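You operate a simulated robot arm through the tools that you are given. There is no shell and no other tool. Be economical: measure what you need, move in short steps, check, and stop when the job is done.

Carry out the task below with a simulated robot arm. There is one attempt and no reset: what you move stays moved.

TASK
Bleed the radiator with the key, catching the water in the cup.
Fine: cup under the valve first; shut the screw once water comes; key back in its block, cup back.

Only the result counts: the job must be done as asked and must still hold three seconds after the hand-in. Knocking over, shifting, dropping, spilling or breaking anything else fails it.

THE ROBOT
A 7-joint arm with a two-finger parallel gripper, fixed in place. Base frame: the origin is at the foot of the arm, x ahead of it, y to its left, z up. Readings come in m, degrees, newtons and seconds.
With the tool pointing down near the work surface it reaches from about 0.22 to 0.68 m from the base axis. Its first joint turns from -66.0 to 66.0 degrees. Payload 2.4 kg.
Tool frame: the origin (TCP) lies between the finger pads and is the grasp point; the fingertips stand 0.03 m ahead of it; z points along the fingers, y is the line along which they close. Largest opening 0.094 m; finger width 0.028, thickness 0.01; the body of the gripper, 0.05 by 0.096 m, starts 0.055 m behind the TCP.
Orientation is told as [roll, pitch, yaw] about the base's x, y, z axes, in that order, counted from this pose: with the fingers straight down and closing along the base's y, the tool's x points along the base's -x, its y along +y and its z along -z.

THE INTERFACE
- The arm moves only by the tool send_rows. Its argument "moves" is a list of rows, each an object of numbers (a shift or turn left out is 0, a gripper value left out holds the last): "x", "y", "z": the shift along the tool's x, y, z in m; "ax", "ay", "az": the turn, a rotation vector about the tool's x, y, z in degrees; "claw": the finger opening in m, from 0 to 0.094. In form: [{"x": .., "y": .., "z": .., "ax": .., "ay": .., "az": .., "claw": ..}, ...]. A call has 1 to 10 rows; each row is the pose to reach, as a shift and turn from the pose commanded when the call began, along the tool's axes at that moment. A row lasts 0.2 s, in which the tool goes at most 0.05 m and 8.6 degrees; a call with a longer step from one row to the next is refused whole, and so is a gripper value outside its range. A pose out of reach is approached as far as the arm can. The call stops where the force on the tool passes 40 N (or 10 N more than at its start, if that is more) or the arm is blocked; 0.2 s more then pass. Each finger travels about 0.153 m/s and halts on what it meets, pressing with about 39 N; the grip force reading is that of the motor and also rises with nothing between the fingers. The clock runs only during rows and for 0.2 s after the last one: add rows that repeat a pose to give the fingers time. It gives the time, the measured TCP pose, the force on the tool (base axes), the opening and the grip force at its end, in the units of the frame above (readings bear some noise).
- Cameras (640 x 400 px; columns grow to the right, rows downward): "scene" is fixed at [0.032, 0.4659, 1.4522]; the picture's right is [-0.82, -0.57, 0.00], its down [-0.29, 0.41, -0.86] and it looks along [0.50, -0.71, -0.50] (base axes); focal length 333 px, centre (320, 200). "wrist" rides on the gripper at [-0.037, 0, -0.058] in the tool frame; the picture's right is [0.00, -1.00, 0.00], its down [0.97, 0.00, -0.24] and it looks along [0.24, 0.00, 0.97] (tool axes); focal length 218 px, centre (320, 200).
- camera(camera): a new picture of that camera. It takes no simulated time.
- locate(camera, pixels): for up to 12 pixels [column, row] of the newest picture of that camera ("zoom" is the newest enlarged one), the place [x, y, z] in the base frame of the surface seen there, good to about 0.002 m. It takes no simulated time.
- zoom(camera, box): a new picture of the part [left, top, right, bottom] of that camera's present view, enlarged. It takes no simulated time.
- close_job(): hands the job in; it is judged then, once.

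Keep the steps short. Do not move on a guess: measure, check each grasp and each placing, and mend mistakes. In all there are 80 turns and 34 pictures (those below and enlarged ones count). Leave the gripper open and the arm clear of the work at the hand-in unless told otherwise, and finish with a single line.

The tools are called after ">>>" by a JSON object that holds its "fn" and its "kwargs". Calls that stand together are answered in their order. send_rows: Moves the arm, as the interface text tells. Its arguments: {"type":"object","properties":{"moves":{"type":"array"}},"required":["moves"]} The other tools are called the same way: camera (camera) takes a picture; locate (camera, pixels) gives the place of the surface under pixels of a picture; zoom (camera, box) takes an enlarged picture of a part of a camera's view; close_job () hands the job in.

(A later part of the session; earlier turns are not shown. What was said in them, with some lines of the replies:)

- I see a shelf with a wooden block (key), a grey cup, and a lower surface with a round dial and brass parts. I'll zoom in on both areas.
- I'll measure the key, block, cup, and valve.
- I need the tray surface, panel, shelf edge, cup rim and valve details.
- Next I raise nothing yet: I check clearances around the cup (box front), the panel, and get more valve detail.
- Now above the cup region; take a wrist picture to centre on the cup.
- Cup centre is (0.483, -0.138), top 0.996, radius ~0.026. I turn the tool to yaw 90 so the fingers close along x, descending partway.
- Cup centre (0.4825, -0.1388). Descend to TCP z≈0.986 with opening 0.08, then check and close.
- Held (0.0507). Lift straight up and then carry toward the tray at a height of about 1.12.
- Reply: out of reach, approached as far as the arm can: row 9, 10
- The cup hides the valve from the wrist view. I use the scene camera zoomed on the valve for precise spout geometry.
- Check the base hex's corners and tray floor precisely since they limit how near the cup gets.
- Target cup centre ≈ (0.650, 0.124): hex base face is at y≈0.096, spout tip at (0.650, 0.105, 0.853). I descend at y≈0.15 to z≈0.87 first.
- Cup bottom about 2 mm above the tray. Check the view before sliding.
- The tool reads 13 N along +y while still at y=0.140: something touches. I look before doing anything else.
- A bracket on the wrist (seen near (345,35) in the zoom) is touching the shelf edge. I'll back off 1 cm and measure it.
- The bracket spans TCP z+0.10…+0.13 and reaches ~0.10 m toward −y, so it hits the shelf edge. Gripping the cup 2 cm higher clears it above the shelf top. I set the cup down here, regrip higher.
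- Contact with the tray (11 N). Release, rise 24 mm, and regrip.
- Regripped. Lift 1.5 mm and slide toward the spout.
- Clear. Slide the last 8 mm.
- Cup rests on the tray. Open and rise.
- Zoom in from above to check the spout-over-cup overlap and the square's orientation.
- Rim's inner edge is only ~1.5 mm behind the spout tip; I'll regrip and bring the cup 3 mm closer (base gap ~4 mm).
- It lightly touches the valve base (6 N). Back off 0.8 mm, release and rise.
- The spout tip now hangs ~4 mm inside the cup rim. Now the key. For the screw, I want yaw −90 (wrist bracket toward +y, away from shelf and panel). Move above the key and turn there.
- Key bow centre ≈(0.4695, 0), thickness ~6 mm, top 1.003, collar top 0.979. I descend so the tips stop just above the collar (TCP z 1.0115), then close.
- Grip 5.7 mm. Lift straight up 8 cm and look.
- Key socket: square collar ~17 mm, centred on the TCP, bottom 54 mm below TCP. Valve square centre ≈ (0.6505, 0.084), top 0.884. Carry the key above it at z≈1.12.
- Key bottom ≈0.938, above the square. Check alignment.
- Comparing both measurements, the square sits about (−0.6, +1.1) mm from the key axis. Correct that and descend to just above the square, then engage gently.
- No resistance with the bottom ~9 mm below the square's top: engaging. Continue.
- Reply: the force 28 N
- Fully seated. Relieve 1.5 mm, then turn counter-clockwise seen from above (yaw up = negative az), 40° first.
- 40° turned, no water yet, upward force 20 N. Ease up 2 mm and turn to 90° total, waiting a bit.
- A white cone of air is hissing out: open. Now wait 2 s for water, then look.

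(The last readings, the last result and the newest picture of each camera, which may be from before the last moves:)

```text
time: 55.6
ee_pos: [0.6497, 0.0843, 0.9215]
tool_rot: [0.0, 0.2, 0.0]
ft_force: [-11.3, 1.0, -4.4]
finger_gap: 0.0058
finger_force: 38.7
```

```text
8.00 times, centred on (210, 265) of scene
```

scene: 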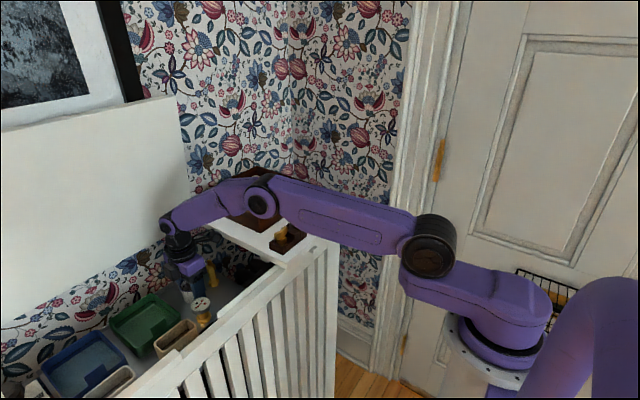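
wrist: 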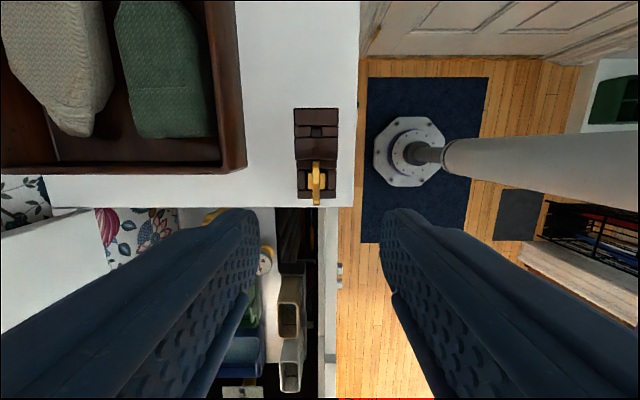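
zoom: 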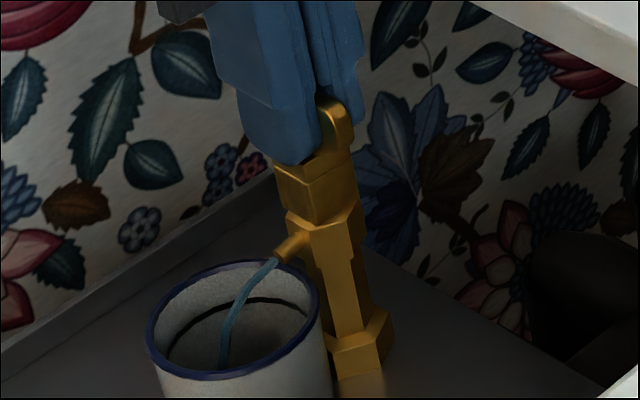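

Water runs into the cup. Shut now: turn back 90°.

>>> {"fn": "send_rows", "kwargs": {"moves": [{"az": 8.5}, {"az": 17}, {"az": 25.5}, {"az": 34}, {"az": 42.5}, {"az": 51}, {"az": 59.5}, {"az": 68}, {"az": 76.5}, {"az": 85}]}}

>>> {"fn": "send_rows", "kwargs": {"moves": [{"az": 5}, {"az": 7}, {"az": 7}]}}

>>> {"fn": "zoom", "kwargs": {"camera": "scene", "box": [180, 240, 240, 290]}}

```text
time: 57.8
ee_pos: [0.6503, 0.0854, 0.9229]
tool_rot: [0.1, 0.0, -85.1]
ft_force: [3.8, 2.3, -4.4]
finger_gap: 0.0057
finger_force: 38.9
```

```text
time: 58.6
ee_pos: [0.6493, 0.085, 0.9229]
tool_rot: [0.0, 0.1, -92.0]
ft_force: [0.8, 1.5, 2.1]
finger_gap: 0.0058
finger_force: 39.5
```

```text
8.00 times, centred on (210, 265) of scene
```

zoom: 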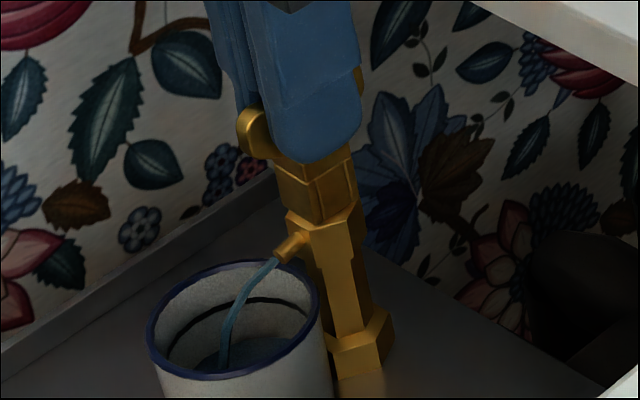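

Water still flows: backlash, not yet shut. Keep turning clockwise until the stop is felt.

>>> {"fn": "send_rows", "kwargs": {"moves": [{"az": 8.5}, {"az": 17}, {"az": 24}, {"az": 24}]}}

```text
time: 59.6
ee_pos: [0.6508, 0.0863, 0.922]
tool_rot: [0.0, 0.0, -116.1]
ft_force: [6.8, 3.8, -2.5]
finger_gap: 0.0057
finger_force: 38.9
```

>>> {"fn": "zoom", "kwargs": {"camera": "scene", "box": [180, 240, 240, 290]}}

```text
8.00 times, centred on (210, 265) of scene
```

zoom: 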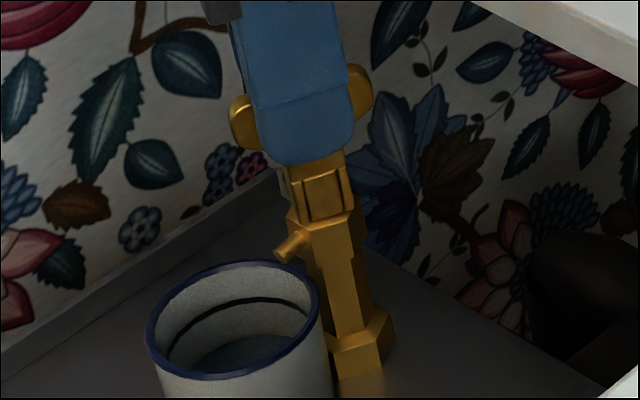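

Water has stopped. Snug it 4° more, then return to yaw −90 within the free play and lift the key straight off.

>>> {"fn": "send_rows", "kwargs": {"moves": [{"az": 2}, {"az": 4}, {"az": 4}]}}

```text
time: 60.4
ee_pos: [0.6501, 0.0858, 0.9233]
tool_rot: [0.1, 0.1, -120.0]
ft_force: [13.6, 4.7, -8.3]
finger_gap: 0.0055
finger_force: 39.3
```

Firm against the stop (14 N). Turn back 30° to yaw −90.

>>> {"fn": "send_rows", "kwargs": {"moves": [{"az": -7}, {"az": -14}, {"az": -22}, {"az": -30}, {"az": -30}]}}

```text
time: 61.6
ee_pos: [0.6498, 0.0853, 0.922]
tool_rot: [-0.2, 0.1, -89.9]
ft_force: [-0.1, -0.2, 0.6]
finger_gap: 0.0056
finger_force: 39.1
```

Forces neutral. Lift off.

>>> {"fn": "send_rows", "kwargs": {"moves": [{"z": -0.004}, {"z": -0.01}, {"z": -0.018}, {"z": -0.028}, {"z": -0.05}, {"z": -0.09}, {"z": -0.13}, {"z": -0.17}, {"z": -0.2}, {"z": -0.2}]}}

```text
time: 63.8
ee_pos: [0.6493, 0.0854, 1.1228]
tool_rot: [-0.1, 0.0, -90.1]
ft_force: [1.0, 0.3, -0.7]
finger_gap: 0.0058
finger_force: 39.0
```

Carry the key back above its block, reversing the commanded shifts exactly, to the same height as at first lift (TCP z 1.091).

>>> {"fn": "send_rows", "kwargs": {"moves": [{"x": -0.016, "y": -0.034}, {"x": -0.032, "y": -0.068}, {"x": -0.048, "y": -0.102}, {"x": -0.064, "y": -0.136}, {"x": -0.076, "y": -0.162}, {"x": -0.0846, "y": -0.1804}, {"x": -0.0846, "y": -0.1804}, {"x": -0.0846, "y": -0.1804, "z": 0.0315}, {"x": -0.0846, "y": -0.1804, "z": 0.0315}]}}

>>> {"fn": "zoom", "kwargs": {"camera": "scene", "box": [240, 165, 330, 255]}}

>>> {"fn": "locate", "kwargs": {"camera": "zoom", "pixels": [[299, 244], [274, 232], [320, 232], [299, 212], [273, 200], [268, 185], [290, 225]]}}

```text
time: 65.8
ee_pos: [0.4672, 0.0011, 1.0912]
tool_rot: [0.0, 0.0, -89.9]
ft_force: [0.8, 0.4, -0.5]
finger_gap: 0.0059
finger_force: 38.4
```

```text
4.44 times, centred on (285, 210) of scene
```

zoom: 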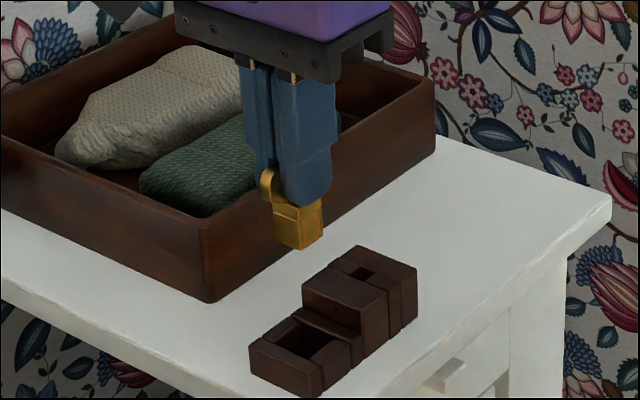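

```text
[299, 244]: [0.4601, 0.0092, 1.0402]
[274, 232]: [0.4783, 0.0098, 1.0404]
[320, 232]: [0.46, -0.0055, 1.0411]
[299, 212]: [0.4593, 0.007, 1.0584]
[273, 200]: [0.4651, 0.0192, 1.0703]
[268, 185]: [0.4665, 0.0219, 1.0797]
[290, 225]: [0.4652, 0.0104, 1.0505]
```

Compared with the first-lift picture the whole tool is shifted (−2.4, +0.75) mm in x, y, agreeing with the pose reading; key unchanged in the grip. Correct and re-read.

>>> {"fn": "send_rows", "kwargs": {"moves": [{"x": -0.0007, "y": 0.0024}, {"x": -0.0007, "y": 0.0024}]}}

>>> {"fn": "send_rows", "kwargs": {"moves": [{}]}}

>>> {"fn": "send_rows", "kwargs": {"moves": [{}]}}

```text
time: 66.4
ee_pos: [0.4716, 0.0014, 1.0915]
tool_rot: [0.0, 0.0, -90.0]
ft_force: [-0.2, -0.1, 0.1]
finger_gap: 0.0057
finger_force: 39.0
```

```text
time: 66.8
ee_pos: [0.471, 0.001, 1.0918]
tool_rot: [0.0, 0.0, -90.0]
ft_force: [0.5, -0.7, -0.3]
finger_gap: 0.0058
finger_force: 38.7
```

```text
time: 67.2
ee_pos: [0.4708, 0.0002, 1.091]
tool_rot: [-0.1, 0.0, -90.0]
ft_force: [-0.1, 0.7, -0.2]
finger_gap: 0.0059
finger_force: 38.7
```

Mean x now 0.4711 vs 0.4698 at pick; correct −1.1 mm and descend to just above the slot.

>>> {"fn": "send_rows", "kwargs": {"moves": [{"y": -0.0011, "z": 0.03}, {"y": -0.0011, "z": 0.055}, {"y": -0.0011, "z": 0.06}, {"y": -0.0011, "z": 0.06}]}}

>>> {"fn": "send_rows", "kwargs": {"moves": [{}]}}

>>> {"fn": "send_rows", "kwargs": {"moves": [{"z": 0.003}, {"z": 0.006}, {"z": 0.009}, {"z": 0.009}]}}

```text
time: 68.2
ee_pos: [0.4708, -0.0003, 1.0306]
tool_rot: [0.0, 0.1, -90.0]
ft_force: [-0.2, -0.2, -1.1]
finger_gap: 0.0059
finger_force: 38.8
```

```text
time: 68.6
ee_pos: [0.4709, 0.0005, 1.0307]
tool_rot: [0.0, 0.0, -90.0]
ft_force: [0.0, 0.4, -0.1]
finger_gap: 0.0059
finger_force: 39.1
```

```text
time: 69.6
ee_pos: [0.4703, 0.0001, 1.0235]
tool_rot: [0.0, 0.0, -89.9]
ft_force: [0.0, -0.1, -1.1]
finger_gap: 0.006
finger_force: 38.9
```

>>> {"fn": "send_rows", "kwargs": {"moves": [{"z": 0.0025}, {"z": 0.005}, {"z": 0.005}]}}

>>> {"fn": "send_rows", "kwargs": {"moves": [{"z": 0.0025}, {"z": 0.005}, {"z": 0.005}]}}

```text
time: 70.4
ee_pos: [0.4702, 0.0, 1.0172]
tool_rot: [0.0, 0.1, -89.9]
ft_force: [0.1, -0.4, -0.6]
finger_gap: 0.0057
finger_force: 39.4
```

```text
time: 71.2
ee_pos: [0.4698, -0.0, 1.0127]
tool_rot: [-0.1, 0.0, -90.1]
ft_force: [-0.3, -0.7, -0.2]
finger_gap: 0.0058
finger_force: 39.3
```

Entered freely. Feel for the bottom.

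>>> {"fn": "send_rows", "kwargs": {"moves": [{"z": 0.0008}, {"z": 0.0015}, {"z": 0.0015}]}}

>>> {"fn": "send_rows", "kwargs": {"moves": [{"z": 0.0008}, {"z": 0.0012}, {"z": 0.0012}]}}

```text
time: 72.0
ee_pos: [0.4705, 0.001, 1.0102]
tool_rot: [0.2, 0.0, -90.0]
ft_force: [-0.9, 0.9, 4.7]
finger_gap: 0.0056
finger_force: 38.7
```

```text
time: 72.8
ee_pos: [0.4711, -0.0003, 1.012]
tool_rot: [0.2, -0.1, -90.0]
ft_force: [-6.1, 0.4, 31.1]
finger_gap: 0.0059
finger_force: 38.8
```

Seated (31 N). Relieve and release, opening only to 40 mm, then rise.

>>> {"fn": "send_rows", "kwargs": {"moves": [{"z": -0.0013}, {"z": -0.0013, "claw": 0.012}, {"z": -0.0013, "claw": 0.04}, {"z": -0.0013, "claw": 0.04}, {"z": -0.02}, {"z": -0.06}, {"z": -0.1}, {"z": -0.14}, {"z": -0.14}]}}

>>> {"fn": "send_rows", "kwargs": {"moves": [{"az": -8.5}, {"az": -17}, {"az": -25.5}, {"az": -34}, {"az": -42.5}, {"az": -51}, {"az": -59.5}, {"az": -68}, {"az": -76.5}, {"az": -85}]}}

>>> {"fn": "send_rows", "kwargs": {"moves": [{"az": -8.5}, {"az": -17}, {"az": -25.5}, {"az": -34}, {"az": -42.5}, {"az": -51}, {"az": -59.5}, {"az": -68}, {"az": -76.5}, {"az": -85}]}}

>>> {"fn": "send_rows", "kwargs": {"moves": [{"az": -5}, {"az": -10}, {"az": -10, "claw": 0.07}, {"az": -10}]}}

```text
time: 74.8
ee_pos: [0.4708, 0.0003, 1.1501]
tool_rot: [0.0, 0.1, -90.0]
ft_force: [0.5, -0.7, -0.9]
finger_gap: 0.04
finger_force: 0.2
```

```text
time: 77.0
ee_pos: [0.4707, 0.0003, 1.149]
tool_rot: [0.0, 0.1, -4.8]
ft_force: [-0.1, 1.4, -0.1]
finger_gap: 0.0401
finger_force: 0.1
```

```text
time: 79.2
ee_pos: [0.471, -0.0014, 1.151]
tool_rot: [0.0, 0.0, 80.2]
ft_force: [0.4, 0.1, 0.0]
finger_gap: 0.0401
finger_force: 0.0
```

```text
time: 80.2
ee_pos: [0.4696, -0.0001, 1.15]
tool_rot: [0.0, 0.0, 90.0]
ft_force: [-0.2, 0.2, -0.1]
finger_gap: 0.0702
finger_force: 0.0
```

Now fetch the cup: go above it at (0.650, 0.123), z≈1.07.

>>> {"fn": "send_rows", "kwargs": {"moves": [{"x": -0.02, "y": -0.03, "z": 0.01}, {"x": -0.04, "y": -0.06, "z": 0.02}, {"x": -0.06, "y": -0.09, "z": 0.035}, {"x": -0.08, "y": -0.12, "z": 0.05}, {"x": -0.1, "y": -0.145, "z": 0.075}, {"x": -0.115, "y": -0.165, "z": 0.1}, {"x": -0.123, "y": -0.18, "z": 0.12}, {"x": -0.123, "y": -0.18, "z": 0.12}]}}

>>> {"fn": "send_rows", "kwargs": {"moves": [{}]}}

>>> {"fn": "send_rows", "kwargs": {"moves": [{}]}}

```text
time: 82.0
ee_pos: [0.651, 0.1215, 1.0307]
tool_rot: [0.1, 0.1, 90.0]
ft_force: [-0.2, 0.1, 1.2]
finger_gap: 0.07
finger_force: 0.1
```

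```text
time: 82.4
ee_pos: [0.6502, 0.1223, 1.0306]
tool_rot: [0.0, 0.0, 90.1]
ft_force: [0.5, -0.5, 0.1]
finger_gap: 0.0699
finger_force: 0.1
```

```text
time: 82.8
ee_pos: [0.6506, 0.1209, 1.0312]
tool_rot: [0.0, 0.0, 90.0]
ft_force: [0.4, 0.2, -0.7]
finger_gap: 0.0703
finger_force: 0.1
```

Adjust y by +1.8 mm, descend to TCP 0.8595 and close on the cup.

>>> {"fn": "send_rows", "kwargs": {"moves": [{"x": -0.0018, "z": 0.045}, {"x": -0.0018, "z": 0.09}, {"x": -0.0018, "z": 0.125}, {"x": -0.0018, "z": 0.15}, {"x": -0.0018, "z": 0.171}, {"x": -0.0018, "z": 0.171}]}}

>>> {"fn": "send_rows", "kwargs": {"moves": [{"claw": 0.06}, {"claw": 0.052}, {"claw": 0.04}, {"claw": 0.04}, {"claw": 0.04}]}}

```text
time: 84.2
ee_pos: [0.6518, 0.1257, 0.8585]
tool_rot: [-0.1, 0.0, 90.0]
ft_force: [-0.4, -0.7, 0.3]
finger_gap: 0.0699
finger_force: 0.0
```

```text
time: 85.4
ee_pos: [0.6507, 0.1254, 0.8587]
tool_rot: [0.0, 0.0, 90.0]
ft_force: [0.1, 0.6, -0.7]
finger_gap: 0.0482
finger_force: 39.2
```

Gripped. Lift 1.5 mm, slide out from under the spout toward +y by 28 mm slowly.

>>> {"fn": "send_rows", "kwargs": {"moves": [{"z": -0.001}, {"z": -0.0015, "x": -0.002}, {"z": -0.0015, "x": -0.006}, {"z": -0.0015, "x": -0.011}, {"z": -0.0015, "x": -0.016}, {"z": -0.0015, "x": -0.021}, {"z": -0.0015, "x": -0.025}, {"z": -0.0015, "x": -0.028}, {"z": -0.0015, "x": -0.028}]}}

>>> {"fn": "send_rows", "kwargs": {"moves": [{"z": -0.004}, {"z": -0.012}, {"z": -0.025}, {"z": -0.04}, {"z": -0.055}, {"z": -0.07}, {"z": -0.085}, {"z": -0.1}, {"z": -0.115}, {"z": -0.13}]}}

>>> {"fn": "send_rows", "kwargs": {"moves": [{"z": -0.014}, {"z": -0.028}, {"z": -0.042}, {"z": -0.056}, {"z": -0.07}, {"z": -0.08}, {"z": -0.087}, {"z": -0.09}, {"z": -0.09}]}}

```text
time: 87.4
ee_pos: [0.6513, 0.154, 0.8599]
tool_rot: [-0.1, 0.0, 90.1]
ft_force: [0.4, -0.4, 0.3]
finger_gap: 0.0481
finger_force: 39.2
```

```text
time: 89.6
ee_pos: [0.6514, 0.1512, 0.9901]
tool_rot: [0.0, 0.0, 89.8]
ft_force: [-0.2, 0.1, -1.0]
finger_gap: 0.0484
finger_force: 39.3
```

```text
time: 91.6
ee_pos: [0.6504, 0.154, 1.0796]
tool_rot: [0.0, 0.1, 90.0]
ft_force: [-0.2, 0.0, -0.4]
finger_gap: 0.0485
finger_force: 39.2
```

Cup out and up. Now carry it smoothly, level, to its old spot at (0.483, −0.137), in gentle steps.

>>> {"fn": "send_rows", "kwargs": {"moves": [{"x": 0.006, "y": 0.0034, "z": -0.005}, {"x": 0.017, "y": 0.01, "z": -0.012}, {"x": 0.032, "y": 0.0185, "z": -0.02}, {"x": 0.049, "y": 0.0286, "z": -0.027}, {"x": 0.067, "y": 0.0386, "z": -0.03}, {"x": 0.084, "y": 0.0487, "z": -0.03}, {"x": 0.102, "y": 0.0588, "z": -0.03}, {"x": 0.119, "y": 0.0689, "z": -0.03}, {"x": 0.134, "y": 0.0773, "z": -0.03}, {"x": 0.145, "y": 0.084, "z": -0.03}]}}

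>>> {"fn": "send_rows", "kwargs": {"moves": [{"x": 0.006, "y": 0.0034}, {"x": 0.017, "y": 0.01}, {"x": 0.032, "y": 0.0185}, {"x": 0.049, "y": 0.0286}, {"x": 0.067, "y": 0.0386}, {"x": 0.084, "y": 0.0487}, {"x": 0.102, "y": 0.0588}, {"x": 0.119, "y": 0.0689}, {"x": 0.134, "y": 0.0773}, {"x": 0.145, "y": 0.084}]}}

>>> {"fn": "send_rows", "kwargs": {"moves": [{}]}}

>>> {"fn": "send_rows", "kwargs": {"moves": [{}]}}

```text
time: 93.8
ee_pos: [0.5671, 0.0071, 1.11]
tool_rot: [-0.1, 0.1, 90.0]
ft_force: [0.1, 0.7, -0.4]
finger_gap: 0.0484
finger_force: 38.7
```

```text
time: 96.0
ee_pos: [0.4824, -0.1378, 1.1101]
tool_rot: [0.0, 0.0, 90.1]
ft_force: [0.1, -0.2, 0.1]
finger_gap: 0.0482
finger_force: 39.1
```

```text
time: 96.4
ee_pos: [0.483, -0.1379, 1.11]
tool_rot: [0.1, 0.1, 90.0]
ft_force: [-0.3, -0.2, -0.6]
finger_gap: 0.0485
finger_force: 39.0
```

```text
time: 96.8
ee_pos: [0.4831, -0.1371, 1.1098]
tool_rot: [0.0, -0.1, 90.0]
ft_force: [-0.6, -0.1, -1.4]
finger_gap: 0.0486
finger_force: 38.9
```

At (0.483, −0.1376). Descend to ~3 mm above the shelf.

>>> {"fn": "send_rows", "kwargs": {"moves": [{"z": 0.005}, {"z": 0.015}, {"z": 0.03}, {"z": 0.045}, {"z": 0.06}, {"z": 0.073}, {"z": 0.084}, {"z": 0.092}, {"z": 0.098}, {"z": 0.098}]}}

>>> {"fn": "send_rows", "kwargs": {"moves": [{"z": 0.001}, {"z": 0.002}, {"z": 0.002}]}}

```text
time: 99.0
ee_pos: [0.482, -0.1377, 1.0127]
tool_rot: [0.0, 0.0, 90.1]
ft_force: [0.7, 0.3, -0.2]
finger_gap: 0.0483
finger_force: 39.2
```

```text
time: 99.8
ee_pos: [0.4823, -0.1366, 1.0111]
tool_rot: [0.0, 0.0, 90.0]
ft_force: [-0.5, 0.2, 0.3]
finger_gap: 0.0483
finger_force: 39.0
```

>>> {"fn": "send_rows", "kwargs": {"moves": [{"z": 0.0008}, {"z": 0.0015}, {"z": 0.0015}]}}

>>> {"fn": "send_rows", "kwargs": {"moves": [{"z": 0.0004}, {"z": 0.0008}, {"z": 0.0008}]}}

```text
time: 100.6
ee_pos: [0.4826, -0.1374, 1.0092]
tool_rot: [0.0, 0.0, 90.0]
ft_force: [-0.8, -0.2, 1.2]
finger_gap: 0.0484
finger_force: 39.1
```

```text
time: 101.4
ee_pos: [0.4826, -0.1371, 1.0085]
tool_rot: [-0.2, 0.0, 90.1]
ft_force: [-4.7, 2.1, 17.4]
finger_gap: 0.0484
finger_force: 39.0
```

The cup is down (17 N contact). Relieve, open, and rise clear.

>>> {"fn": "send_rows", "kwargs": {"moves": [{"z": -0.0006}, {"z": -0.0006, "claw": 0.052}, {"z": -0.0006, "claw": 0.075}, {"z": -0.0006, "claw": 0.075}, {"z": -0.02}, {"z": -0.06}, {"z": -0.1}, {"z": -0.15}, {"z": -0.2}, {"z": -0.2}]}}

>>> {"fn": "send_rows", "kwargs": {"moves": [{"y": 0.04, "claw": 0.09}, {"y": 0.08}, {"y": 0.12}, {"y": 0.12}]}}

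>>> {"fn": "camera", "kwargs": {"camera": "scene"}}

```text
time: 103.6
ee_pos: [0.4816, -0.138, 1.2082]
tool_rot: [0.1, 0.0, 90.1]
ft_force: [0.7, -0.7, -0.1]
finger_gap: 0.0752
finger_force: 0.0
```

```text
time: 104.6
ee_pos: [0.3645, -0.1365, 1.2063]
tool_rot: [0.0, 0.0, 90.1]
ft_force: [0.6, 0.4, -0.3]
finger_gap: 0.0899
finger_force: 0.1
```

```text
refused: no pictures are left
```

No pictures are left. The forces and poses show the key seated in its block, the cup back on the shelf, the gripper open and the arm clear, so I hand in.

>>> {"fn": "close_job", "kwargs": {}}

```text
The job is handed in.
```

I bled the radiator into the cup, shut the screw once water came, and put the key back in its block and the cup back on the shelf; with no pictures left at the end, the final placings were checked only by force and position readings.
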